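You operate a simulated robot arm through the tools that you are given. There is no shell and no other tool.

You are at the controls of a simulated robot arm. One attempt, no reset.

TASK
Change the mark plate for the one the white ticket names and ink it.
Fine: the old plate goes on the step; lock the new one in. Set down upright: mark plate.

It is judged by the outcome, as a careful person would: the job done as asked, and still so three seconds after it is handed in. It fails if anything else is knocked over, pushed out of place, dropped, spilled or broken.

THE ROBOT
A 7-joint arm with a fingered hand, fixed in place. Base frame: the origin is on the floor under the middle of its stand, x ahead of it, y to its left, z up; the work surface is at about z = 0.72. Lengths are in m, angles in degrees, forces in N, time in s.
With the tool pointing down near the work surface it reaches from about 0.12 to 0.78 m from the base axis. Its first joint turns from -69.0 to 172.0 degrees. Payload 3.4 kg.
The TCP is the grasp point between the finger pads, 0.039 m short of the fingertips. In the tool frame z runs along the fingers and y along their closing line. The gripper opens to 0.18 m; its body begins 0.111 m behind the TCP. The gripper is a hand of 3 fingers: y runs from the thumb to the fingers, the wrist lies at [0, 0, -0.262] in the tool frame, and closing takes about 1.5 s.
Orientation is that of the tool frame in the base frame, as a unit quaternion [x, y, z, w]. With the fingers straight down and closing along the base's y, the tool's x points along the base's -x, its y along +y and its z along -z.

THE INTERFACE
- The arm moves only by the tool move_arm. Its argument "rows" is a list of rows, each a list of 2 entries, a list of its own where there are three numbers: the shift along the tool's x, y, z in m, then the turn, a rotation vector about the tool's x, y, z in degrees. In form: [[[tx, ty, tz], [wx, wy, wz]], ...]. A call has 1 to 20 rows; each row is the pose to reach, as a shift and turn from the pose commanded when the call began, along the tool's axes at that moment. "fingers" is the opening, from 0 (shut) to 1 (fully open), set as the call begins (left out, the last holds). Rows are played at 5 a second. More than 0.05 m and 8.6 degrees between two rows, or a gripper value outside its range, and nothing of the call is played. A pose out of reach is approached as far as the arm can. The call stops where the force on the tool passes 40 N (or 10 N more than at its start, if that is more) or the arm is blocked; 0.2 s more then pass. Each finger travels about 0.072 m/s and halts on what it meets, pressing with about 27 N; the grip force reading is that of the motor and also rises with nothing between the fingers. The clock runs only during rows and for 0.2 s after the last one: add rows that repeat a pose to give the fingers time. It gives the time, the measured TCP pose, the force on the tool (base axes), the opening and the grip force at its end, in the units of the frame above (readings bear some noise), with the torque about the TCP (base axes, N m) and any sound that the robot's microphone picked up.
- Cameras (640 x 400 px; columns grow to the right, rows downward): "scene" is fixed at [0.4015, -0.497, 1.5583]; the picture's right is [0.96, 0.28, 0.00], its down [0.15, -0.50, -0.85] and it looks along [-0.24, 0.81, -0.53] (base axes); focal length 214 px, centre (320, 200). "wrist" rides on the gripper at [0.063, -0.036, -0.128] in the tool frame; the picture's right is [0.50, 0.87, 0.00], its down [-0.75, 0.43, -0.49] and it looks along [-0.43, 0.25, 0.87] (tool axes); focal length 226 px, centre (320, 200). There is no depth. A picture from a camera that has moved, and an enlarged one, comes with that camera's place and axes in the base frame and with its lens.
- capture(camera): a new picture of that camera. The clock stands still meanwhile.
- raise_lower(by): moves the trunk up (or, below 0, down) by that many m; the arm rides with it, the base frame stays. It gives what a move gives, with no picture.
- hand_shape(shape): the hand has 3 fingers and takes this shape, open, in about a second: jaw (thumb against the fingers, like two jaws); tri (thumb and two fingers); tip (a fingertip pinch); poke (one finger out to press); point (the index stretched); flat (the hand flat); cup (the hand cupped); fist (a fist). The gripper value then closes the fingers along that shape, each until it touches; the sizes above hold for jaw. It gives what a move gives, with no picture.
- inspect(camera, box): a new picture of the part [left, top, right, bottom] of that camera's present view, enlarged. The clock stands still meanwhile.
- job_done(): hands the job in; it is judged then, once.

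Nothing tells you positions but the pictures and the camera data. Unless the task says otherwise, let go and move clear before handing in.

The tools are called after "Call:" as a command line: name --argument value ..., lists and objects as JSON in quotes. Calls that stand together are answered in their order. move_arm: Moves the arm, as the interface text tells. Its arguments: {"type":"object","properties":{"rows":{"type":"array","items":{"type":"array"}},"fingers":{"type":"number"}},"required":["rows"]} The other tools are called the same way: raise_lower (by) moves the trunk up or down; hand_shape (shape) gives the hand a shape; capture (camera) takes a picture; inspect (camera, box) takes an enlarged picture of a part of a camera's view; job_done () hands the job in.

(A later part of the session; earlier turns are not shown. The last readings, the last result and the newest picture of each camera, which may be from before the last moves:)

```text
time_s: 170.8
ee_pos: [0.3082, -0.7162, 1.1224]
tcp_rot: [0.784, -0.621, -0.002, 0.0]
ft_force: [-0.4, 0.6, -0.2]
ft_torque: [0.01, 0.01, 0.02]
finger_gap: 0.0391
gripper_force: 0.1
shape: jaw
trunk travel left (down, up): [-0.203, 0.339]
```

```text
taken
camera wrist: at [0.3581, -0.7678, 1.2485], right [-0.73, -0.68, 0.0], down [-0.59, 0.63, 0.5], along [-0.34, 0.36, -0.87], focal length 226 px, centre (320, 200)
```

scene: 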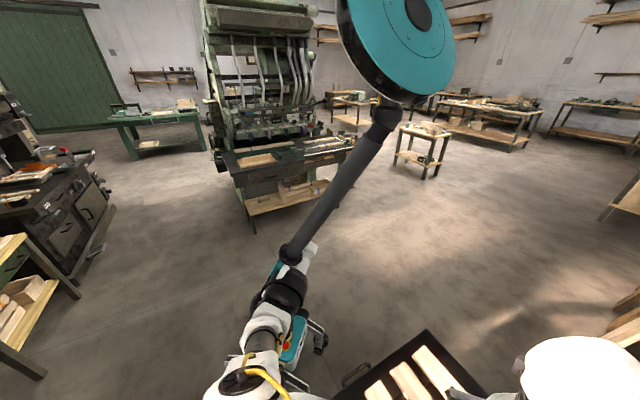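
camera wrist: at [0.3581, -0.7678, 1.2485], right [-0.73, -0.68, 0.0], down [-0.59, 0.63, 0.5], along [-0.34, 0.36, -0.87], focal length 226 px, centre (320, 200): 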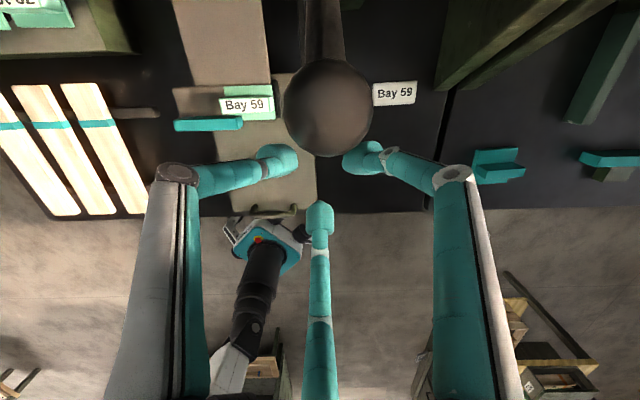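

The ball slipped out between the fingers. I'll instead cup the ball from above with the three fingertips nearly closed and push it down along its arc.

Call:
move_arm --rows '[[[0, 0, -0.04], [0, 0, 0]], [[0, 0, -0.08], [0, 0, 0]], [[0, 0, -0.115], [0, 0, 0]], [[0.0243, -0.0125, -0.115], [0, 0, 0]], [[0.0486, -0.0249, -0.115], [0, 0, 0]], [[0.0486, -0.0249, -0.115], [0, 0, 0]]]' --fingers 0.08

Call:
capture --camera "wrist"

```text
time_s: 172.2
ee_pos: [0.3436, -0.758, 1.2394]
tcp_rot: [0.783, -0.622, -0.001, -0.001]
ft_force: [-0.1, 0.1, 0.1]
ft_torque: [-0.02, -0.02, 0.0]
finger_gap: 0.0151
gripper_force: 0.0
shape: jaw
trunk travel left (down, up): [-0.203, 0.339]
```

```text
taken
camera wrist: at [0.393, -0.8112, 1.3666], right [-0.73, -0.68, 0.0], down [-0.6, 0.63, 0.49], along [-0.34, 0.36, -0.87], focal length 226 px, centre (320, 200)
```

wrist: 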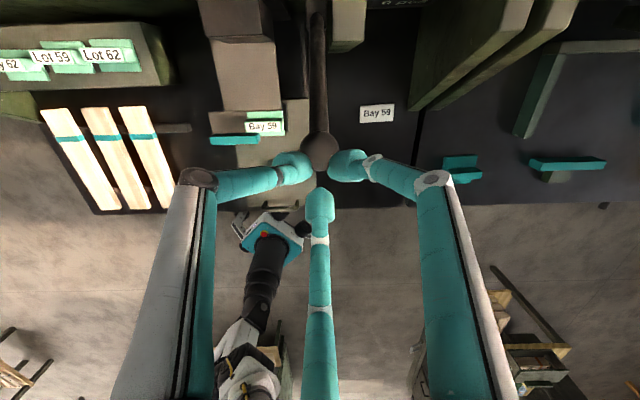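

Call:
move_arm --rows '[[[0, 0, 0.012], [0, 0, 0]], [[0, 0, 0.024], [0, 0, 0]], [[0, 0, 0.034], [0, 0, 0]], [[0, 0, 0.042], [0, 0, 0]]]'

Call:
capture --camera "wrist"

```text
time_s: 173.2
ee_pos: [0.3441, -0.7586, 1.1948]
tcp_rot: [0.784, -0.621, -0.001, 0.001]
ft_force: [0.4, -0.5, 0.6]
ft_torque: [-0.02, 0.05, 0.02]
finger_gap: 0.0147
gripper_force: 0.0
shape: jaw
trunk travel left (down, up): [-0.203, 0.339]
```

```text
taken
camera wrist: at [0.3938, -0.8111, 1.3218], right [-0.73, -0.68, 0.0], down [-0.59, 0.63, 0.5], along [-0.34, 0.36, -0.87], focal length 226 px, centre (320, 200)
```

wrist: 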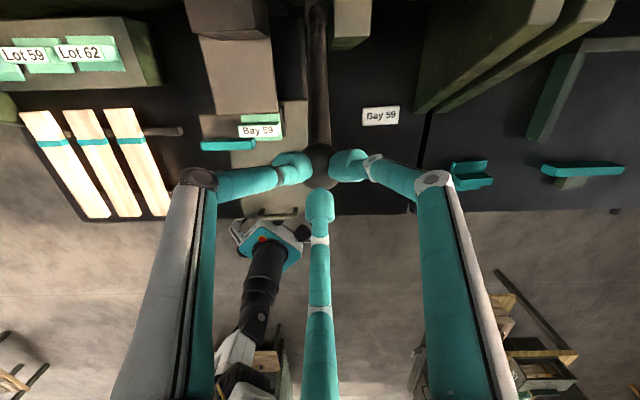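

Call:
move_arm --rows '[[[0, 0, 0.005], [0, 0, 0]], [[0, 0, 0.01], [0, 0, 0]]]'

Call:
move_arm --rows '[[[-0.0035, 0.002, 0.003], [0, 0, 0]], [[-0.007, 0.0039, 0.006], [0, 0, 0]]]'

Call:
capture --camera "wrist"

```text
time_s: 173.8
ee_pos: [0.3421, -0.7543, 1.1878]
tcp_rot: [0.784, -0.62, -0.002, 0.0]
ft_force: [-4.4, 2.8, 9.8]
ft_torque: [0.24, 0.27, 0.02]
finger_gap: 0.0167
gripper_force: 0.0
shape: jaw
trunk travel left (down, up): [-0.203, 0.339]
```

```text
time_s: 174.4
ee_pos: [0.3379, -0.7511, 1.1807]
tcp_rot: [0.784, -0.621, -0.002, 0.0]
ft_force: [-4.7, 4.4, 9.5]
ft_torque: [0.3, 0.36, -0.01]
finger_gap: 0.0172
gripper_force: 0.0
shape: jaw
trunk travel left (down, up): [-0.203, 0.339]
```

```text
taken
camera wrist: at [0.387, -0.8031, 1.3069], right [-0.73, -0.69, 0.0], down [-0.59, 0.63, 0.5], along [-0.34, 0.36, -0.87], focal length 226 px, centre (320, 200)
```

wrist: 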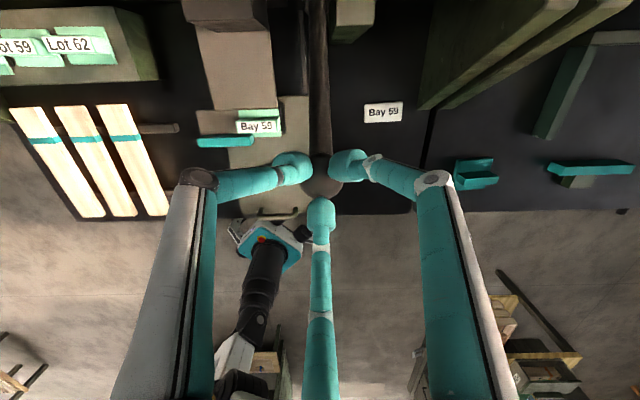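

The cup is pushing the ball with about 11 N and it seems to follow. I'll continue along the arc in small steps.

Call:
move_arm --rows '[[[-0.006, 0.0034, 0.005], [0, 0, 0]], [[-0.0118, 0.0067, 0.0105], [0, 0, 0]], [[-0.0175, 0.0099, 0.016], [0, 0, 0]], [[-0.0232, 0.0131, 0.0215], [0, 0, 0]]]'

Call:
capture --camera "wrist"

```text
time_s: 175.4
ee_pos: [0.3186, -0.7324, 1.1575]
tcp_rot: [0.784, -0.621, -0.001, 0.0]
ft_force: [-2.7, 0.9, 4.7]
ft_torque: [0.05, 0.12, 0.02]
finger_gap: 0.0167
gripper_force: 4.0
shape: jaw
trunk travel left (down, up): [-0.203, 0.339]
```

```text
taken
camera wrist: at [0.3691, -0.7847, 1.2835], right [-0.73, -0.68, 0.0], down [-0.59, 0.63, 0.5], along [-0.34, 0.36, -0.87], focal length 226 px, centre (320, 200)
```

wrist: 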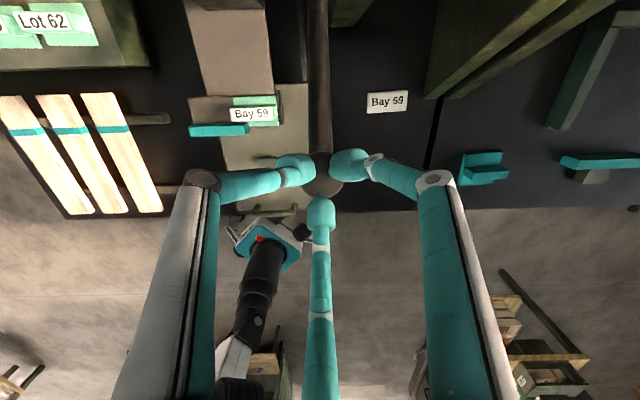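

Call:
move_arm --rows '[[[-0.0107, 0.006, 0.0122], [0, 0, 0]], [[-0.0207, 0.0117, 0.0245], [0, 0, 0]], [[-0.0299, 0.0169, 0.0377], [0, 0, 0]]]'

Call:
capture --camera "wrist"

```text
time_s: 176.2
ee_pos: [0.2961, -0.706, 1.1209]
tcp_rot: [0.784, -0.621, -0.002, 0.001]
ft_force: [-0.9, 0.8, 0.3]
ft_torque: [-0.01, -0.03, 0.0]
finger_gap: 0.0
gripper_force: 27.3
shape: jaw
trunk travel left (down, up): [-0.203, 0.339]
```

```text
taken
camera wrist: at [0.3467, -0.7592, 1.246], right [-0.73, -0.68, 0.0], down [-0.59, 0.63, 0.5], along [-0.34, 0.36, -0.87], focal length 226 px, centre (320, 200)
```

wrist: 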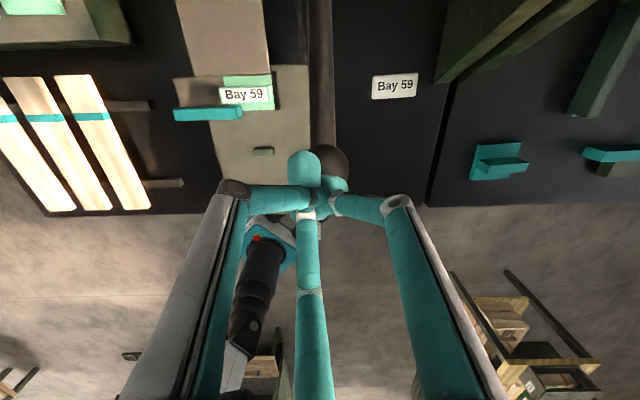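

The fingers were pushed aside again. I'll lift off, reopen, and see where the ball is now.

Call:
move_arm --rows '[[[-0.004, 0.002, -0.02], [0, 0, 0]], [[-0.004, 0.002, -0.05], [0, 0, 0]], [[-0.004, 0.002, -0.09], [0, 0, 0]]]'

Call:
move_arm --rows '[[[0, 0, 0], [0, 0, 0]], [[0, 0, 0], [0, 0, 0]], [[0, 0, 0], [0, 0, 0]], [[0, 0, 0], [0, 0, 0]], [[0, 0, 0], [0, 0, 0]]]' --fingers 0.5

Call:
capture --camera "wrist"

```text
time_s: 177.1
ee_pos: [0.2943, -0.7038, 1.2118]
tcp_rot: [0.784, -0.62, -0.003, 0.0]
ft_force: [-0.2, 0.0, 0.2]
ft_torque: [0.0, 0.0, 0.0]
finger_gap: 0.0
gripper_force: 27.2
shape: jaw
trunk travel left (down, up): [-0.203, 0.339]
```

```text
time_s: 178.2
ee_pos: [0.2952, -0.7044, 1.2093]
tcp_rot: [0.784, -0.621, -0.002, 0.001]
ft_force: [-0.1, 0.5, -1.0]
ft_torque: [-0.01, -0.01, -0.03]
finger_gap: 0.0896
gripper_force: 0.1
shape: jaw
trunk travel left (down, up): [-0.203, 0.339]
```

```text
taken
camera wrist: at [0.3448, -0.7575, 1.3362], right [-0.73, -0.68, 0.0], down [-0.59, 0.63, 0.5], along [-0.34, 0.36, -0.87], focal length 226 px, centre (320, 200)
```

wrist: 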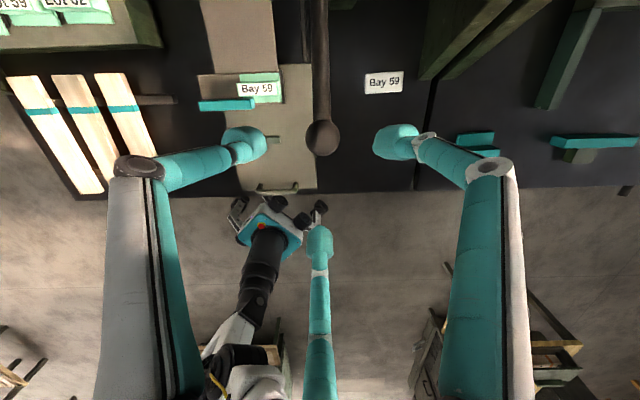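

The lever stays where it was pushed, with the ball now at about (0.294, -0.706, 1.056). I'll come down over it and grip it firmly at its equator.

Call:
move_arm --rows '[[[0, 0, 0.04], [0, 0, 0]], [[0, 0, 0.08], [0, 0, 0]], [[0, 0, 0.11], [0, 0, 0]], [[0, 0, 0.127], [0, 0, 0]]]'

Call:
capture --camera "wrist"

```text
time_s: 179.2
ee_pos: [0.295, -0.7025, 1.0836]
tcp_rot: [0.784, -0.621, -0.002, 0.0]
ft_force: [0.3, 0.6, 0.3]
ft_torque: [0.0, -0.02, 0.01]
finger_gap: 0.0894
gripper_force: 0.0
shape: jaw
trunk travel left (down, up): [-0.203, 0.339]
```

```text
taken
camera wrist: at [0.3442, -0.7562, 1.2095], right [-0.73, -0.69, 0.0], down [-0.59, 0.63, 0.5], along [-0.34, 0.36, -0.87], focal length 226 px, centre (320, 200)
```

wrist: 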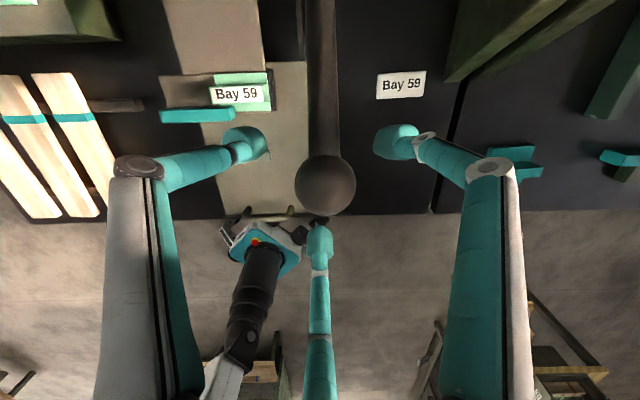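

Call:
move_arm --rows '[[[0.0015, 0.003, -0.006], [0, 0, 0]], [[0.0015, 0.003, -0.006], [0, 0, 0]], [[0.0015, 0.003, -0.006], [0, 0, 0]], [[0.0015, 0.003, -0.006], [0, 0, 0]], [[0.0015, 0.003, -0.006], [0, 0, 0]], [[0.0015, 0.003, -0.006], [0, 0, 0]]]' --fingers 0.0

Call:
capture --camera "wrist"

```text
time_s: 180.7
ee_pos: [0.292, -0.7066, 1.0893]
tcp_rot: [0.784, -0.621, -0.002, 0.001]
ft_force: [0.3, 0.4, 0.1]
ft_torque: [0.01, -0.01, 0.02]
finger_gap: 0.0
gripper_force: 26.6
shape: jaw
trunk travel left (down, up): [-0.203, 0.339]
```

```text
taken
camera wrist: at [0.3417, -0.759, 1.2157], right [-0.73, -0.68, 0.0], down [-0.59, 0.63, 0.5], along [-0.34, 0.36, -0.87], focal length 226 px, centre (320, 200)
```

wrist: 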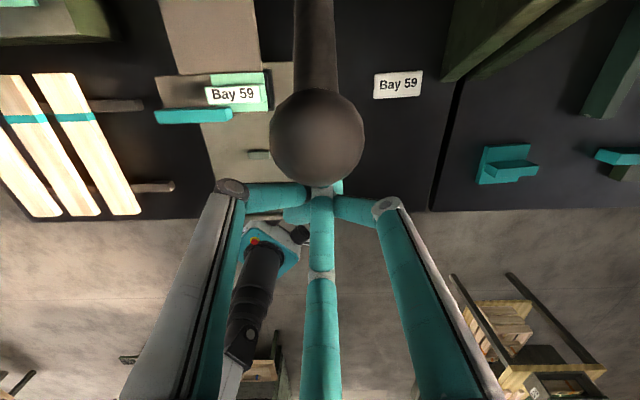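

Squeezing just pops the ball back. A better way is to let the ball come up inside the open hand and push it down with the palm. I'll back off, reopen and go above it.

Call:
move_arm --rows '[[[-0.026, 0.0148, -0.01], [0, 0, 0]], [[-0.035, 0.02, -0.05], [0, 0, 0]], [[-0.035, 0.02, -0.09], [0, 0, 0]], [[-0.035, 0.02, -0.125], [0, 0, 0]], [[-0.035, 0.02, -0.15], [0, 0, 0]]]'

Call:
move_arm --rows '[[[0.02, -0.011, 0], [0, 0, 0]], [[0.045, -0.026, 0], [0, 0, 0]], [[0.07, -0.04, 0], [0, 0, 0]], [[0.07, -0.04, 0], [0, 0, 0]]]' --fingers 0.4

Call:
capture --camera "wrist"

```text
time_s: 181.8
ee_pos: [0.2631, -0.6778, 1.2412]
tcp_rot: [0.784, -0.621, -0.002, 0.0]
ft_force: [-0.3, 0.9, 0.3]
ft_torque: [-0.02, -0.01, -0.02]
finger_gap: 0.0
gripper_force: 27.5
shape: jaw
trunk travel left (down, up): [-0.203, 0.339]
```

```text
time_s: 182.8
ee_pos: [0.3176, -0.7357, 1.2436]
tcp_rot: [0.784, -0.621, -0.001, -0.001]
ft_force: [0.2, 0.0, 0.5]
ft_torque: [-0.01, -0.03, 0.01]
finger_gap: 0.0712
gripper_force: 0.0
shape: jaw
trunk travel left (down, up): [-0.203, 0.339]
```

```text
taken
camera wrist: at [0.3664, -0.7892, 1.3693], right [-0.73, -0.68, 0.0], down [-0.59, 0.63, 0.49], along [-0.34, 0.36, -0.87], focal length 226 px, centre (320, 200)
```

wrist: 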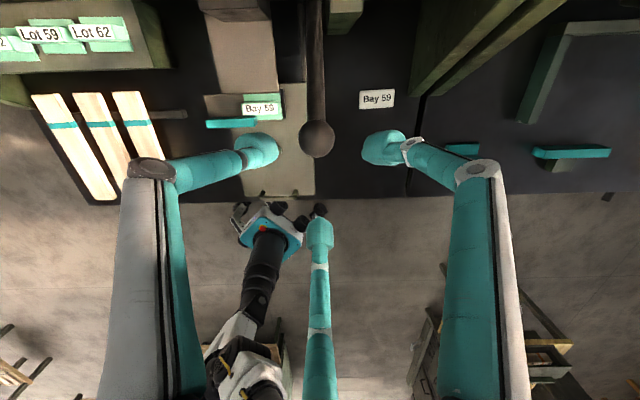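

Call:
move_arm --rows '[[[0.0092, -0.0052, 0.0], [0, 0, 0]], [[0.0092, -0.0052, 0.04], [0, 0, 0]], [[0.0092, -0.0052, 0.08], [0, 0, 0]], [[0.0092, -0.0052, 0.12], [0, 0, 0]], [[0.0092, -0.0052, 0.16], [0, 0, 0]], [[0.0092, -0.0052, 0.18], [0, 0, 0]]]'

Call:
capture --camera "wrist"

```text
time_s: 184.2
ee_pos: [0.3249, -0.7441, 1.0606]
tcp_rot: [0.784, -0.621, -0.002, -0.001]
ft_force: [0.4, 0.6, 0.2]
ft_torque: [0.0, -0.02, 0.02]
finger_gap: 0.0716
gripper_force: 0.0
shape: jaw
trunk travel left (down, up): [-0.203, 0.339]
```

```text
taken
camera wrist: at [0.3745, -0.7959, 1.186], right [-0.73, -0.68, 0.0], down [-0.59, 0.63, 0.5], along [-0.34, 0.36, -0.87], focal length 226 px, centre (320, 200)
```

wrist: 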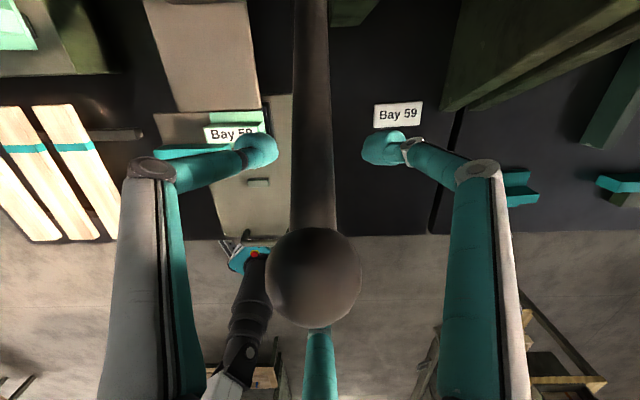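

The ball is inside the open hand. I'll keep lowering until the palm meets it, then follow the arc.

Call:
move_arm --rows '[[[-0.003, 0.0017, 0.012], [0, 0, 0]], [[-0.006, 0.0034, 0.024], [0, 0, 0]], [[-0.006, 0.0034, 0.03], [0, 0, 0]]]'

Call:
move_arm --rows '[[[0, 0, 0.005], [0, 0, 0]], [[-0.002, 0.001, 0.01], [0, 0, 0]]]'

Call:
capture --camera "wrist"

```text
time_s: 185.1
ee_pos: [0.3211, -0.7382, 1.0295]
tcp_rot: [0.784, -0.621, -0.002, -0.001]
ft_force: [0.3, 0.0, -0.3]
ft_torque: [0.01, -0.02, -0.02]
finger_gap: 0.0716
gripper_force: 0.1
shape: jaw
trunk travel left (down, up): [-0.203, 0.339]
```

```text
time_s: 185.7
ee_pos: [0.3186, -0.7352, 1.0206]
tcp_rot: [0.784, -0.621, -0.002, 0.0]
ft_force: [-1.1, 0.4, 2.4]
ft_torque: [-0.08, -0.03, -0.01]
finger_gap: 0.0715
gripper_force: 0.0
shape: jaw
trunk travel left (down, up): [-0.203, 0.339]
```

```text
taken
camera wrist: at [0.3681, -0.7877, 1.1466], right [-0.73, -0.68, 0.0], down [-0.59, 0.63, 0.5], along [-0.34, 0.36, -0.87], focal length 226 px, centre (320, 200)
```

wrist: 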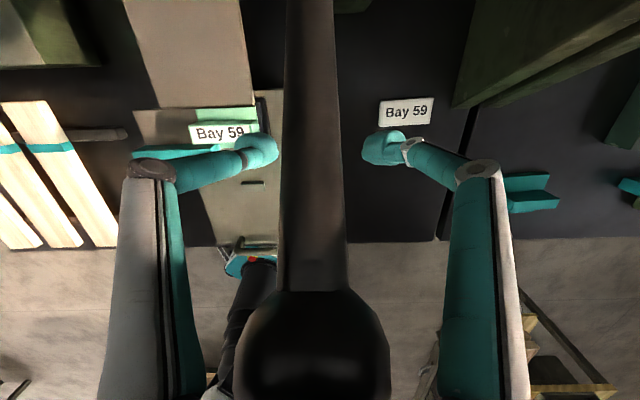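

Call:
move_arm --rows '[[[-0.0057, 0.0032, 0.008], [0, 0, 0]], [[-0.0114, 0.0064, 0.0147], [0, 0, 0]], [[-0.0163, 0.0092, 0.0205], [0, 0, 0]], [[-0.0213, 0.012, 0.0264], [0, 0, 0]]]'

Call:
capture --camera "wrist"

```text
time_s: 186.7
ee_pos: [0.3014, -0.7158, 0.9949]
tcp_rot: [0.784, -0.621, -0.001, 0.0]
ft_force: [-7.4, 1.5, 9.3]
ft_torque: [-0.28, -0.93, -0.04]
finger_gap: 0.0717
gripper_force: 0.0
shape: jaw
trunk travel left (down, up): [-0.203, 0.339]
```

```text
taken
camera wrist: at [0.3509, -0.769, 1.1208], right [-0.73, -0.68, 0.0], down [-0.59, 0.63, 0.49], along [-0.34, 0.36, -0.87], focal length 226 px, centre (320, 200)
```

wrist: 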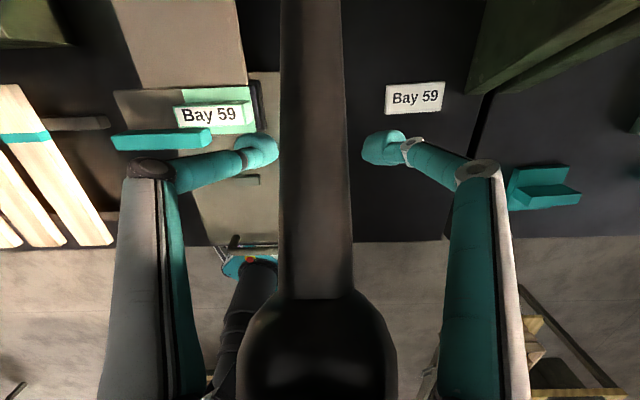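

Call:
move_arm --rows '[[[-0.0065, 0.0037, 0.003], [0, 0, 0]], [[-0.0125, 0.007, 0.01], [0, 0, 0]], [[-0.0185, 0.0105, 0.0185], [0, 0, 0]], [[-0.0244, 0.0138, 0.027], [0, 0, 0]]]'

Call:
capture --camera "wrist"

```text
time_s: 187.7
ee_pos: [0.2833, -0.696, 0.9653]
tcp_rot: [0.783, -0.622, -0.002, 0.001]
ft_force: [-0.3, -1.4, 1.0]
ft_torque: [0.07, 0.01, 0.0]
finger_gap: 0.0716
gripper_force: 0.0
shape: jaw
trunk travel left (down, up): [-0.203, 0.339]
```

```text
taken
camera wrist: at [0.3331, -0.7488, 1.0916], right [-0.73, -0.69, 0.0], down [-0.59, 0.63, 0.5], along [-0.34, 0.36, -0.87], focal length 226 px, centre (320, 200)
```

wrist: 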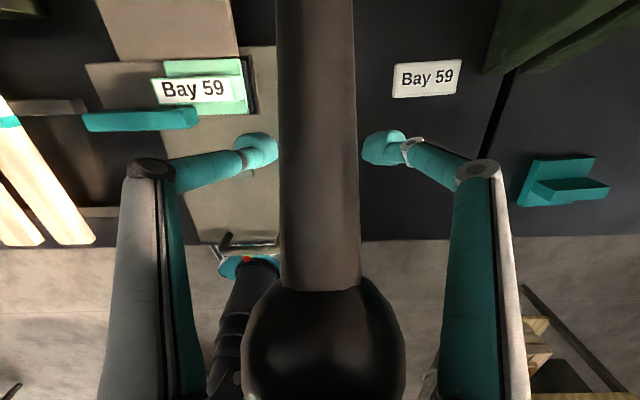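

The head is visibly coming down with the lever, about 3 cm so far by my estimate. I'll continue along the arc, watching the force.

Call:
move_arm --rows '[[[-0.0035, 0.002, 0.0065], [0, 0, 0]], [[-0.0068, 0.0038, 0.013], [0, 0, 0]], [[-0.0098, 0.0055, 0.0195], [0, 0, 0]], [[-0.0128, 0.0072, 0.026], [0, 0, 0]]]'

Call:
move_arm --rows '[[[-0.003, 0.0017, 0.007], [0, 0, 0]], [[-0.0058, 0.0033, 0.014], [0, 0, 0]]]'

Call:
capture --camera "wrist"

```text
time_s: 188.7
ee_pos: [0.2733, -0.6849, 0.941]
tcp_rot: [0.784, -0.621, -0.001, 0.0]
ft_force: [-1.9, 0.9, 2.0]
ft_torque: [-0.15, -0.29, -0.01]
finger_gap: 0.0715
gripper_force: 0.0
shape: jaw
trunk travel left (down, up): [-0.203, 0.339]
```

```text
time_s: 189.2
ee_pos: [0.2682, -0.6797, 0.928]
tcp_rot: [0.784, -0.621, -0.002, 0.001]
ft_force: [-2.3, 1.5, 2.6]
ft_torque: [-0.06, -0.17, -0.02]
finger_gap: 0.0715
gripper_force: 0.1
shape: jaw
trunk travel left (down, up): [-0.203, 0.339]
```

```text
taken
camera wrist: at [0.3187, -0.733, 1.053], right [-0.73, -0.69, 0.0], down [-0.59, 0.63, 0.5], along [-0.34, 0.36, -0.87], focal length 226 px, centre (320, 200)
```

wrist: 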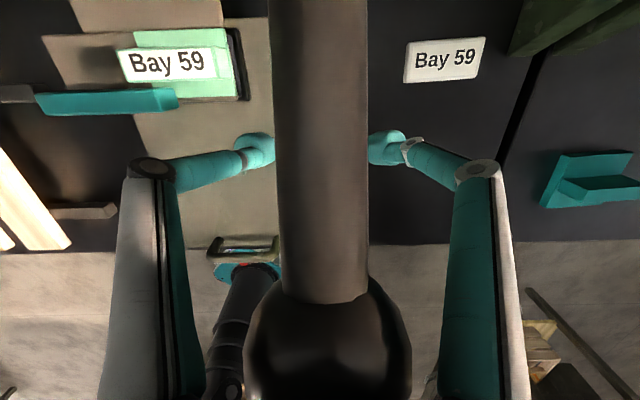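

Call:
move_arm --rows '[[[-0.0024, 0.0014, 0.0075], [0, 0, 0]], [[-0.0048, 0.0027, 0.0155], [0, 0, 0]], [[-0.0068, 0.0039, 0.0233], [0, 0, 0]], [[-0.0088, 0.005, 0.031], [0, 0, 0]]]'

Call:
capture --camera "wrist"

```text
time_s: 190.2
ee_pos: [0.2609, -0.6741, 0.8959]
tcp_rot: [0.784, -0.621, -0.002, 0.0]
ft_force: [-0.9, 1.7, 3.6]
ft_torque: [-0.18, -0.16, 0.01]
finger_gap: 0.0718
gripper_force: 0.1
shape: jaw
trunk travel left (down, up): [-0.203, 0.339]
```

```text
taken
camera wrist: at [0.3114, -0.7264, 1.0208], right [-0.73, -0.68, 0.0], down [-0.59, 0.63, 0.5], along [-0.34, 0.36, -0.87], focal length 226 px, centre (320, 200)
```

wrist: 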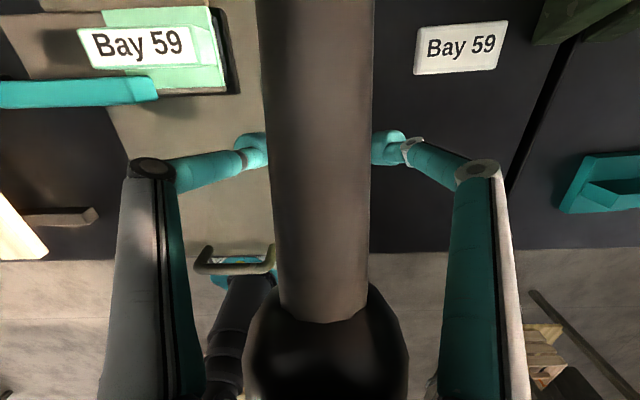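

Call:
move_arm --rows '[[[-0.0015, 0.0008, 0.006], [0, 0, 0]], [[-0.0029, 0.0016, 0.012], [0, 0, 0]], [[-0.0035, 0.002, 0.018], [0, 0, 0]]]'

Call:
capture --camera "wrist"

```text
time_s: 191.1
ee_pos: [0.2588, -0.6712, 0.8778]
tcp_rot: [0.784, -0.621, -0.003, 0.0]
ft_force: [-2.0, 1.0, 3.4]
ft_torque: [-0.16, -0.21, 0.01]
finger_gap: 0.0716
gripper_force: 0.0
shape: jaw
trunk travel left (down, up): [-0.203, 0.339]
```

```text
taken
camera wrist: at [0.3084, -0.723, 1.0035], right [-0.73, -0.68, 0.0], down [-0.59, 0.63, 0.5], along [-0.34, 0.36, -0.87], focal length 226 px, centre (320, 200)
```

wrist: 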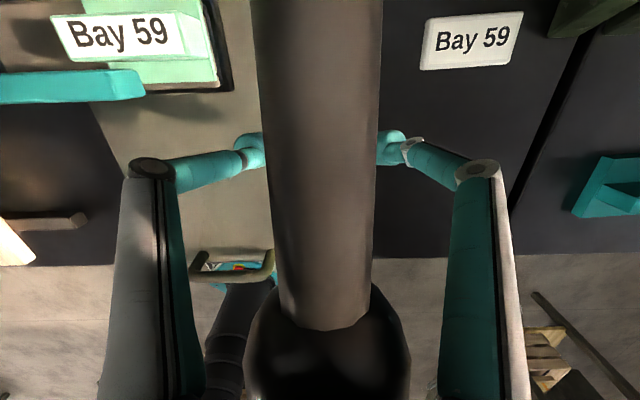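

Call:
move_arm --rows '[[[-0.001, 0.0005, 0.005], [0, 0, 0]], [[-0.0016, 0.0009, 0.01], [0, 0, 0]], [[-0.002, 0.0011, 0.014], [0, 0, 0]]]'

Call:
move_arm --rows '[[[-0.0005, 0.0003, 0.005], [0, 0, 0]], [[-0.0008, 0.0005, 0.01], [0, 0, 0]]]'

Call:
capture --camera "wrist"

```text
time_s: 191.8
ee_pos: [0.2581, -0.668, 0.8647]
tcp_rot: [0.784, -0.621, -0.001, 0.0]
ft_force: [-0.1, 0.5, 5.9]
ft_torque: [-0.19, -0.19, 0.0]
finger_gap: 0.0714
gripper_force: 0.0
shape: jaw
trunk travel left (down, up): [-0.203, 0.339]
```

```text
time_s: 192.4
ee_pos: [0.2569, -0.6681, 0.8559]
tcp_rot: [0.783, -0.622, 0.002, 0.001]
ft_force: [-3.5, -0.6, 18.6]
ft_torque: [0.03, -0.42, -0.01]
finger_gap: 0.0717
gripper_force: 0.0
shape: jaw
trunk travel left (down, up): [-0.203, 0.339]
```

```text
taken
camera wrist: at [0.3062, -0.72, 0.982], right [-0.73, -0.68, 0.0], down [-0.59, 0.64, 0.49], along [-0.34, 0.36, -0.87], focal length 226 px, centre (320, 200)
```

wrist: 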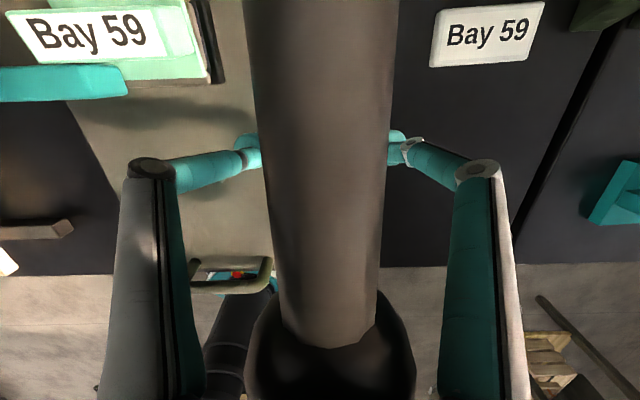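

Resistance is rising (18.6 N), so the plate is likely on the pad. I'll press slightly more and hold briefly.

Call:
move_arm --rows '[[[0, 0, 0.003], [0, 0, 0]], [[0, 0, 0.005], [0, 0, 0]], [[0, 0, 0.005], [0, 0, 0]], [[0, 0, 0.005], [0, 0, 0]], [[0, 0, 0.005], [0, 0, 0]]]'

Call:
capture --camera "wrist"

Call:
inspect --camera "wrist" --box '[0, 0, 260, 150]'

```text
time_s: 193.0
ee_pos: [0.2582, -0.6682, 0.8544]
tcp_rot: [0.783, -0.622, 0.004, 0.002]
ft_force: [-4.7, 2.6, 15.5]
ft_torque: [-0.43, -0.58, 0.05]
finger_gap: 0.0718
gripper_force: 0.2
shape: jaw
trunk travel left (down, up): [-0.203, 0.339]
stopped in row 2: the force on the tool passed its limit at 43 N (the readings are from after the stop); the commanded pose is now the measured one
```

```text
taken
camera wrist: at [0.3068, -0.7194, 0.9826], right [-0.73, -0.68, 0.0], down [-0.6, 0.64, 0.49], along [-0.33, 0.35, -0.87], focal length 226 px, centre (320, 200)
```

wrist: 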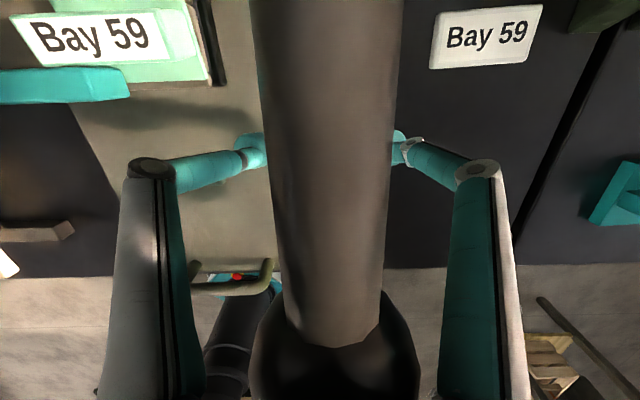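

```text
2.46 times, centred on (130, 75) of wrist
camera zoom: at [0.3068, -0.7194, 0.9826], right [-0.73, -0.68, 0.0], down [-0.6, 0.64, 0.49], along [-0.33, 0.35, -0.87], focal length 556 px, centre (788, 508)
```

zoom: 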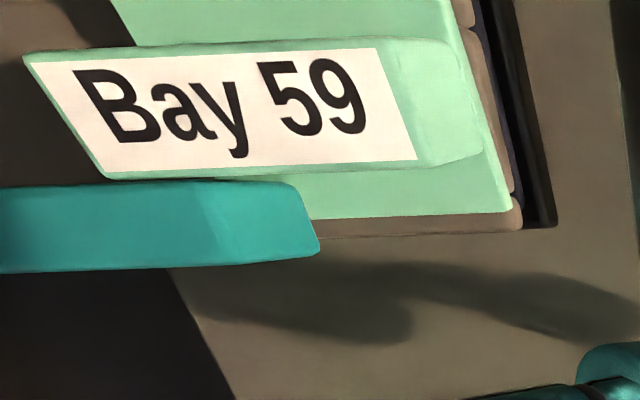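

Call:
move_arm --rows '[[[0, 0, 0.001], [0, 0, 0]], [[0, 0, 0.002], [0, 0, 0]], [[0, 0, 0.002], [0, 0, 0]], [[0, 0, 0.002], [0, 0, 0]], [[0, 0, 0.002], [0, 0, 0]]]'

Call:
inspect --camera "wrist" --box '[0, 0, 260, 150]'

```text
time_s: 194.2
ee_pos: [0.2587, -0.6672, 0.8549]
tcp_rot: [0.783, -0.623, 0.006, 0.003]
ft_force: [1.4, -8.7, 36.0]
ft_torque: [0.81, -0.06, -0.05]
finger_gap: 0.0716
gripper_force: 0.1
shape: jaw
trunk travel left (down, up): [-0.203, 0.339]
```

```text
2.46 times, centred on (130, 75) of wrist
camera zoom: at [0.3065, -0.7185, 0.9819], right [-0.73, -0.68, 0.0], down [-0.6, 0.64, 0.48], along [-0.33, 0.35, -0.88], focal length 556 px, centre (788, 508)
```

zoom: 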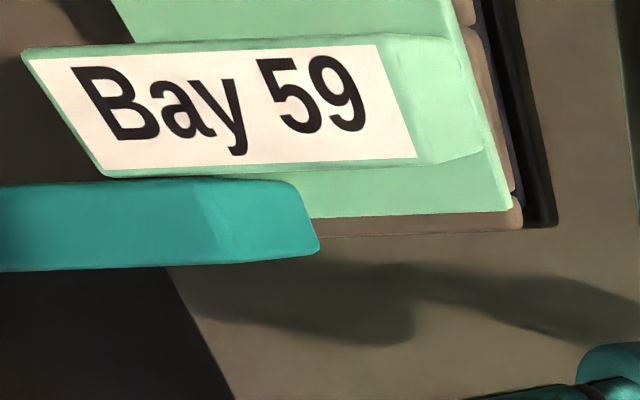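

The press is firmly at its stop with 36 N. I'll lift the hand off the lever and check how the plate sits on the pad.

Call:
move_arm --rows '[[[0, 0, -0.03], [0, 0, 0]], [[0, 0, -0.07], [0, 0, 0]], [[0, 0, -0.11], [0, 0, 0]], [[0, 0, -0.15], [0, 0, 0]], [[0, 0, -0.19], [0, 0, 0]]]' --fingers 0.5

Call:
capture --camera "wrist"

Call:
inspect --camera "wrist" --box '[180, 20, 420, 180]'

```text
time_s: 195.4
ee_pos: [0.258, -0.6664, 1.0433]
tcp_rot: [0.784, -0.621, 0.002, 0.0]
ft_force: [0.4, 0.0, -0.2]
ft_torque: [0.01, -0.03, 0.01]
finger_gap: 0.0894
gripper_force: 0.0
shape: jaw
trunk travel left (down, up): [-0.203, 0.339]
```

```text
taken
camera wrist: at [0.3068, -0.7186, 1.1694], right [-0.73, -0.68, 0.0], down [-0.6, 0.64, 0.49], along [-0.33, 0.36, -0.87], focal length 226 px, centre (320, 200)
```

wrist: 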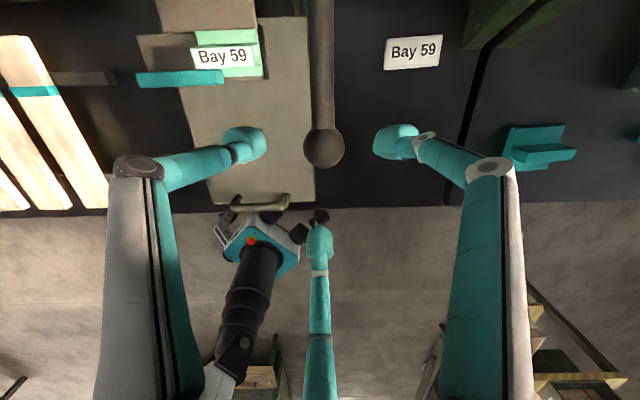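

```text
2.50 times, centred on (300, 100) of wrist
camera zoom: at [0.3068, -0.7186, 1.1694], right [-0.73, -0.68, 0.0], down [-0.6, 0.64, 0.49], along [-0.33, 0.36, -0.87], focal length 565 px, centre (370, 450)
```

zoom: 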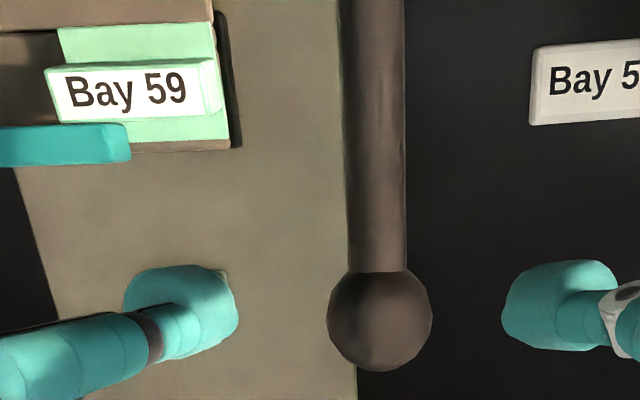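

The head stays down by itself. I'll now raise the lever back by closing the fingers under the ball as a cup and lifting along the arc.

Call:
move_arm --rows '[[[0.0074, 0.0018, 0.0], [0, 0, 0]], [[0.0074, 0.0018, 0.03], [0, 0, 0]], [[0.0074, 0.0018, 0.06], [0, 0, 0]], [[0.0074, 0.0018, 0.085], [0, 0, 0]]]'

Call:
capture --camera "wrist"

```text
time_s: 196.4
ee_pos: [0.2589, -0.6748, 0.9556]
tcp_rot: [0.783, -0.622, 0.002, 0.002]
ft_force: [-0.2, -0.1, 0.4]
ft_torque: [-0.01, 0.01, -0.03]
finger_gap: 0.0895
gripper_force: 0.0
shape: jaw
trunk travel left (down, up): [-0.203, 0.339]
```

```text
taken
camera wrist: at [0.3072, -0.7275, 1.0818], right [-0.73, -0.68, 0.0], down [-0.6, 0.64, 0.49], along [-0.33, 0.35, -0.87], focal length 226 px, centre (320, 200)
```

wrist: 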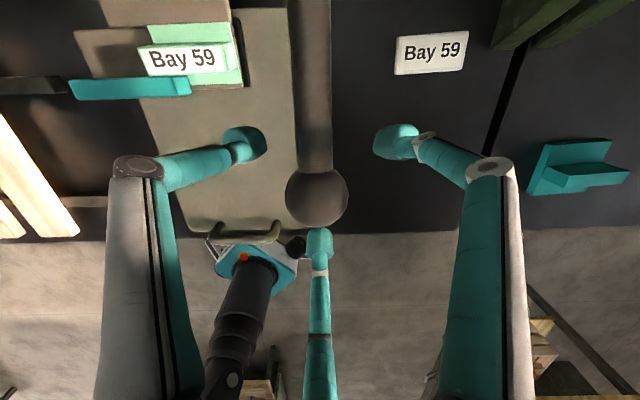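

Call:
move_arm --rows '[[[0, 0, 0.006], [0, 0, 0]], [[0, 0, 0.01], [0, 0, 0]]]'

Call:
move_arm --rows '[[[0, 0, 0], [0, 0, 0]], [[0, 0, 0], [0, 0, 0]], [[0, 0, 0], [0, 0, 0]], [[0, 0, 0], [0, 0, 0]], [[0, 0, 0], [0, 0, 0]]]' --fingers 0.05

Call:
capture --camera "wrist"

```text
time_s: 197.0
ee_pos: [0.2582, -0.6755, 0.9468]
tcp_rot: [0.783, -0.621, 0.004, 0.001]
ft_force: [-0.5, -0.3, 0.2]
ft_torque: [-0.02, -0.01, -0.02]
finger_gap: 0.0895
gripper_force: 0.1
shape: jaw
trunk travel left (down, up): [-0.203, 0.339]
```

```text
time_s: 198.2
ee_pos: [0.2589, -0.6751, 0.9461]
tcp_rot: [0.783, -0.622, 0.002, 0.001]
ft_force: [0.4, -0.4, 0.4]
ft_torque: [0.0, -0.02, 0.04]
finger_gap: 0.0093
gripper_force: 0.1
shape: jaw
trunk travel left (down, up): [-0.203, 0.339]
```

```text
taken
camera wrist: at [0.3071, -0.7269, 1.0731], right [-0.73, -0.68, 0.0], down [-0.6, 0.64, 0.49], along [-0.33, 0.35, -0.87], focal length 226 px, centre (320, 200)
```

wrist: 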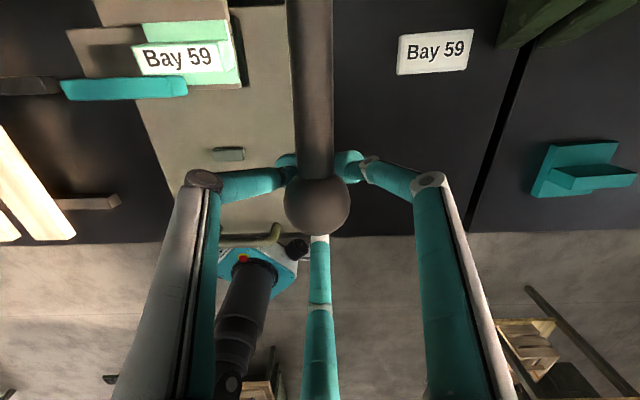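

Call:
move_arm --rows '[[[0.001, -0.0005, -0.012], [0, 0, 0]], [[0.0028, -0.0016, -0.0273], [0, 0, 0]], [[0.0045, -0.0026, -0.0375], [0, 0, 0]], [[0.0067, -0.0038, -0.0477], [0, 0, 0]]]'

Call:
capture --camera "wrist"

```text
time_s: 199.2
ee_pos: [0.2628, -0.6797, 0.9949]
tcp_rot: [0.783, -0.622, 0.003, 0.001]
ft_force: [2.4, 0.3, -3.6]
ft_torque: [-0.01, 0.03, 0.0]
finger_gap: 0.0095
gripper_force: 0.1
shape: jaw
trunk travel left (down, up): [-0.203, 0.339]
```

```text
taken
camera wrist: at [0.3123, -0.7316, 1.1207], right [-0.73, -0.68, 0.0], down [-0.6, 0.64, 0.49], along [-0.33, 0.35, -0.87], focal length 226 px, centre (320, 200)
```

wrist: 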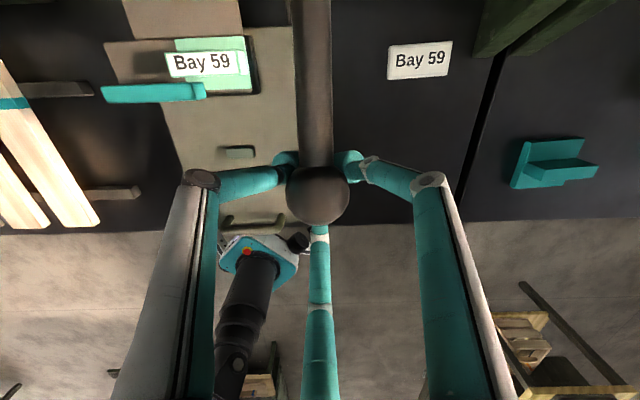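

Call:
move_arm --rows '[[[0.0055, -0.0031, -0.0198], [0, 0, 0]], [[0.0124, -0.007, -0.0391], [0, 0, 0]], [[0.0208, -0.0118, -0.0576], [0, 0, 0]], [[0.0306, -0.0173, -0.0752], [0, 0, 0]], [[0.0416, -0.0235, -0.0917], [0, 0, 0]]]'

Call:
capture --camera "wrist"

```text
time_s: 200.4
ee_pos: [0.2966, -0.7149, 1.0859]
tcp_rot: [0.783, -0.622, 0.003, 0.002]
ft_force: [4.3, 4.5, -4.4]
ft_torque: [0.03, 0.05, 0.1]
finger_gap: 0.0101
gripper_force: 0.0
shape: jaw
trunk travel left (down, up): [-0.203, 0.339]
```

```text
taken
camera wrist: at [0.3444, -0.7668, 1.2127], right [-0.73, -0.68, 0.0], down [-0.6, 0.64, 0.49], along [-0.33, 0.36, -0.87], focal length 226 px, centre (320, 200)
```

wrist: 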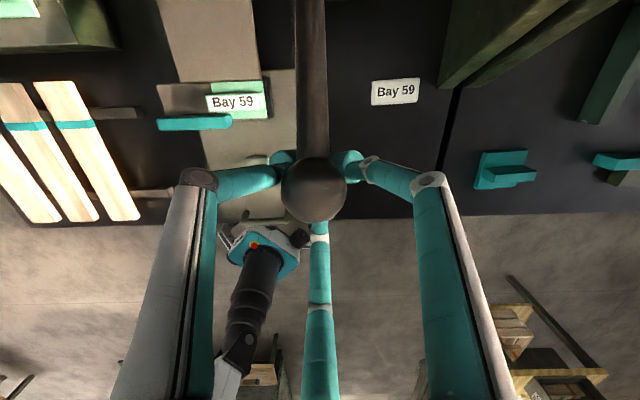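

Call:
move_arm --rows '[[[0.0123, -0.0069, -0.0154], [0, 0, 0]], [[0.0257, -0.0145, -0.0295], [0, 0, 0]], [[0.04, -0.0226, -0.0422], [0, 0, 0]]]'

Call:
move_arm --rows '[[[0.006, -0.0035, -0.0045], [0, 0, 0]], [[0.012, -0.007, -0.009], [0, 0, 0]]]'

Call:
capture --camera "wrist"

```text
time_s: 201.2
ee_pos: [0.3279, -0.7497, 1.1278]
tcp_rot: [0.783, -0.622, 0.002, 0.002]
ft_force: [3.7, 5.8, -2.4]
ft_torque: [0.03, 0.11, 0.15]
finger_gap: 0.0105
gripper_force: 0.0
shape: jaw
trunk travel left (down, up): [-0.203, 0.339]
```

```text
time_s: 201.8
ee_pos: [0.3362, -0.7583, 1.137]
tcp_rot: [0.783, -0.622, 0.003, 0.001]
ft_force: [4.4, 6.7, -4.7]
ft_torque: [0.04, 0.12, 0.14]
finger_gap: 0.0104
gripper_force: 0.0
shape: jaw
trunk travel left (down, up): [-0.203, 0.339]
```

```text
taken
camera wrist: at [0.3851, -0.8097, 1.2643], right [-0.73, -0.68, 0.0], down [-0.6, 0.64, 0.49], along [-0.34, 0.36, -0.87], focal length 226 px, centre (320, 200)
```

wrist: 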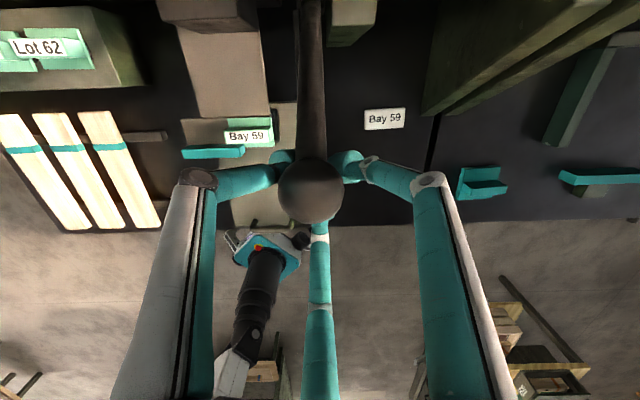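

Call:
move_arm --rows '[[[-0.0015, -0.0035, -0.001], [0, 0, 0]], [[-0.0005, -0.0065, -0.002], [0, 0, 0]], [[0.0015, -0.0075, -0.003], [0, 0, 0]]]'

Call:
capture --camera "wrist"

```text
time_s: 202.6
ee_pos: [0.3438, -0.7598, 1.1432]
tcp_rot: [0.783, -0.622, 0.003, 0.001]
ft_force: [0.6, 1.7, -2.7]
ft_torque: [0.04, 0.08, 0.08]
finger_gap: 0.0094
gripper_force: 0.0
shape: jaw
trunk travel left (down, up): [-0.203, 0.339]
```

```text
taken
camera wrist: at [0.3931, -0.8109, 1.2686], right [-0.73, -0.68, 0.0], down [-0.6, 0.64, 0.49], along [-0.33, 0.35, -0.87], focal length 226 px, centre (320, 200)
```

wrist: 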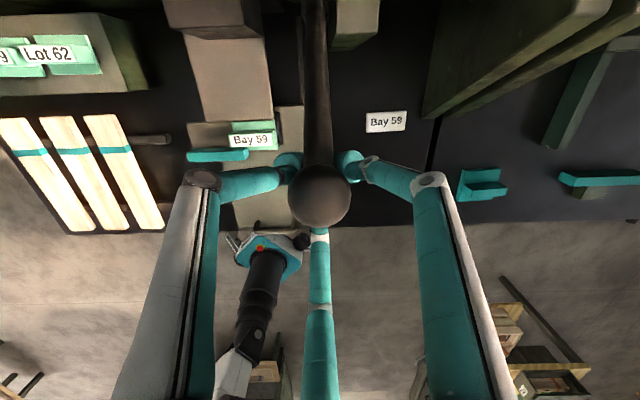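

The lever is back at its starting angle. I'll open the fingers and lift straight off.

Call:
move_arm --rows '[[[0, 0, 0], [0, 0, 0]], [[0, 0, 0], [0, 0, 0]], [[0, 0, 0], [0, 0, 0]], [[0, 0, 0], [0, 0, 0]]]' --fingers 0.5

Call:
move_arm --rows '[[[0, 0, -0.03], [0, 0, 0]], [[0, 0, -0.06], [0, 0, 0]], [[0, 0, -0.09], [0, 0, 0]]]'

Call:
capture --camera "wrist"

Call:
inspect --camera "wrist" --box '[200, 40, 420, 180]'

Call:
inspect --camera "wrist" --box '[0, 0, 200, 140]'

```text
time_s: 203.6
ee_pos: [0.3439, -0.7583, 1.1423]
tcp_rot: [0.783, -0.621, 0.002, 0.002]
ft_force: [-0.9, -0.7, 0.1]
ft_torque: [0.02, 0.0, -0.05]
finger_gap: 0.0893
gripper_force: 0.0
shape: jaw
trunk travel left (down, up): [-0.203, 0.339]
```

```text
time_s: 204.4
ee_pos: [0.3446, -0.7578, 1.2349]
tcp_rot: [0.783, -0.622, 0.003, 0.002]
ft_force: [-0.2, -0.1, 1.4]
ft_torque: [0.03, 0.01, -0.01]
finger_gap: 0.0893
gripper_force: 0.1
shape: jaw
trunk travel left (down, up): [-0.203, 0.339]
```

```text
taken
camera wrist: at [0.3952, -0.8104, 1.3605], right [-0.73, -0.68, 0.0], down [-0.6, 0.64, 0.49], along [-0.34, 0.35, -0.87], focal length 226 px, centre (320, 200)
```

wrist: 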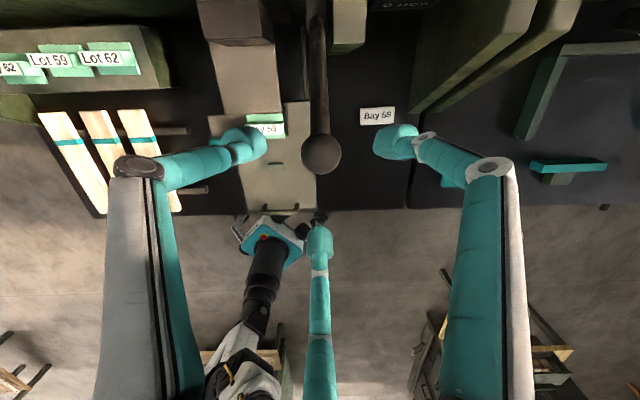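

```text
2.86 times, centred on (310, 110) of wrist
camera zoom: at [0.3952, -0.8104, 1.3605], right [-0.73, -0.68, 0.0], down [-0.6, 0.64, 0.49], along [-0.34, 0.35, -0.87], focal length 646 px, centre (349, 457)
```

zoom: 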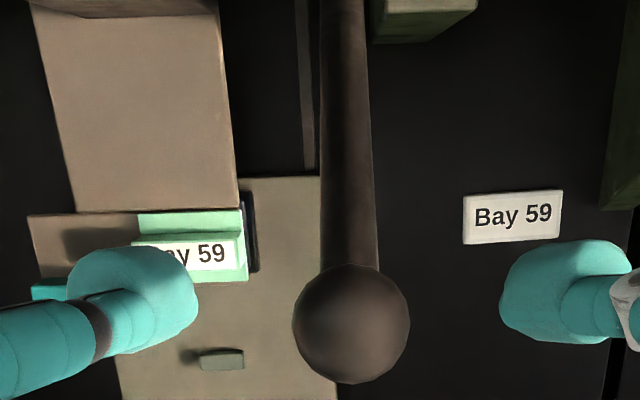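

```text
2.86 times, centred on (100, 70) of wrist
camera zoom: at [0.3952, -0.8104, 1.3605], right [-0.73, -0.68, 0.0], down [-0.6, 0.64, 0.49], along [-0.34, 0.35, -0.87], focal length 646 px, centre (949, 571)
```

zoom: 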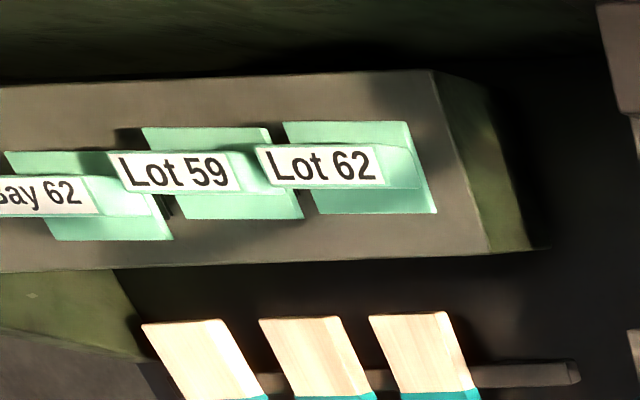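

The lever is back up, and the slats, ticket and plates all look undisturbed. I'll check the counter and then move clear for a final look at the holder.

Call:
inspect --camera "wrist" --box '[360, 0, 460, 40]'

Call:
move_arm --rows '[[[-0.03, -0.01, -0.01], [0, 0, 0]], [[-0.065, -0.025, -0.02], [0, 0, 0]], [[-0.1, -0.04, -0.03], [0, 0, 0]], [[-0.135, -0.055, -0.03], [0, 0, 0]], [[-0.17, -0.07, -0.03], [0, 0, 0]], [[-0.205, -0.085, -0.03], [0, 0, 0]], [[-0.24, -0.1, -0.03], [0, 0, 0]]]'

Call:
capture --camera "wrist"

```text
6.40 times, centred on (410, 20) of wrist
camera zoom: at [0.3952, -0.8104, 1.3605], right [-0.73, -0.68, 0.0], down [-0.6, 0.64, 0.49], along [-0.34, 0.35, -0.87], focal length 1447 px, centre (-256, 1352)
```

zoom: 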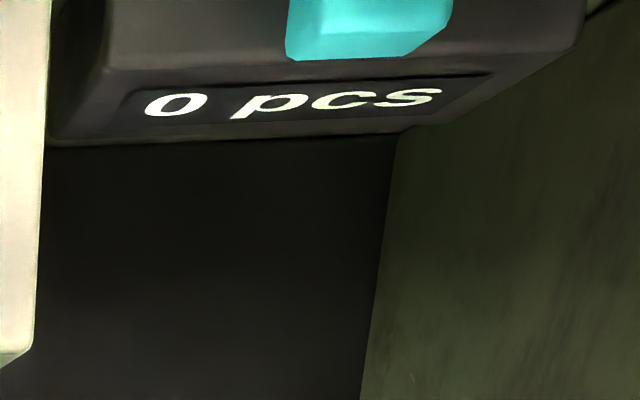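

```text
time_s: 206.0
ee_pos: [0.3872, -0.4987, 1.2614]
tcp_rot: [0.782, -0.624, 0.003, 0.002]
ft_force: [0.0, 1.1, -0.1]
ft_torque: [-0.04, 0.03, 0.0]
finger_gap: 0.0894
gripper_force: 0.0
shape: jaw
trunk travel left (down, up): [-0.203, 0.339]
```

```text
taken
camera wrist: at [0.4364, -0.5503, 1.3875], right [-0.73, -0.68, 0.0], down [-0.59, 0.64, 0.49], along [-0.33, 0.35, -0.87], focal length 226 px, centre (320, 200)
```

wrist: 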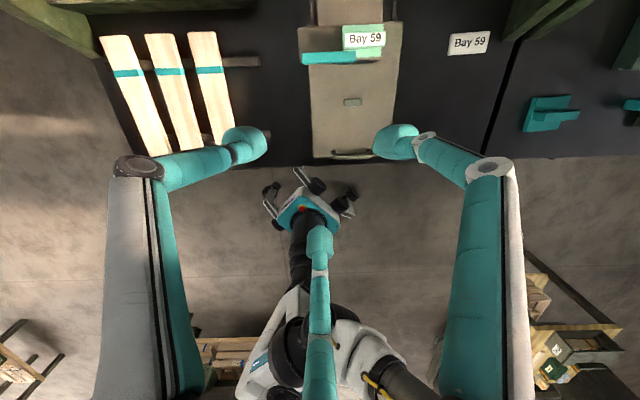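

Call:
inspect --camera "wrist" --box '[270, 0, 430, 100]'

Call:
inspect --camera "wrist" --box '[80, 0, 280, 160]'

```text
4.00 times, centred on (350, 50) of wrist
camera zoom: at [0.4364, -0.5503, 1.3875], right [-0.73, -0.68, 0.0], down [-0.59, 0.64, 0.49], along [-0.33, 0.35, -0.87], focal length 904 px, centre (200, 800)
```

zoom: 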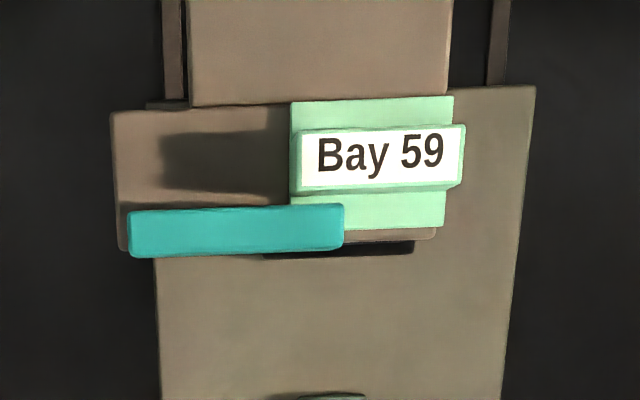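

```text
2.50 times, centred on (180, 80) of wrist
camera zoom: at [0.4364, -0.5503, 1.3875], right [-0.73, -0.68, 0.0], down [-0.59, 0.64, 0.49], along [-0.33, 0.35, -0.87], focal length 565 px, centre (670, 500)
```

zoom: 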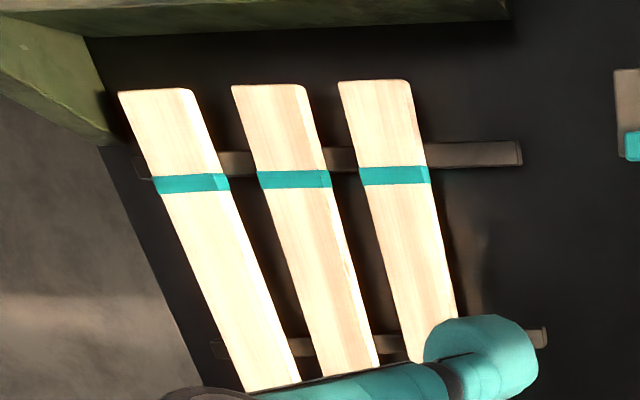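

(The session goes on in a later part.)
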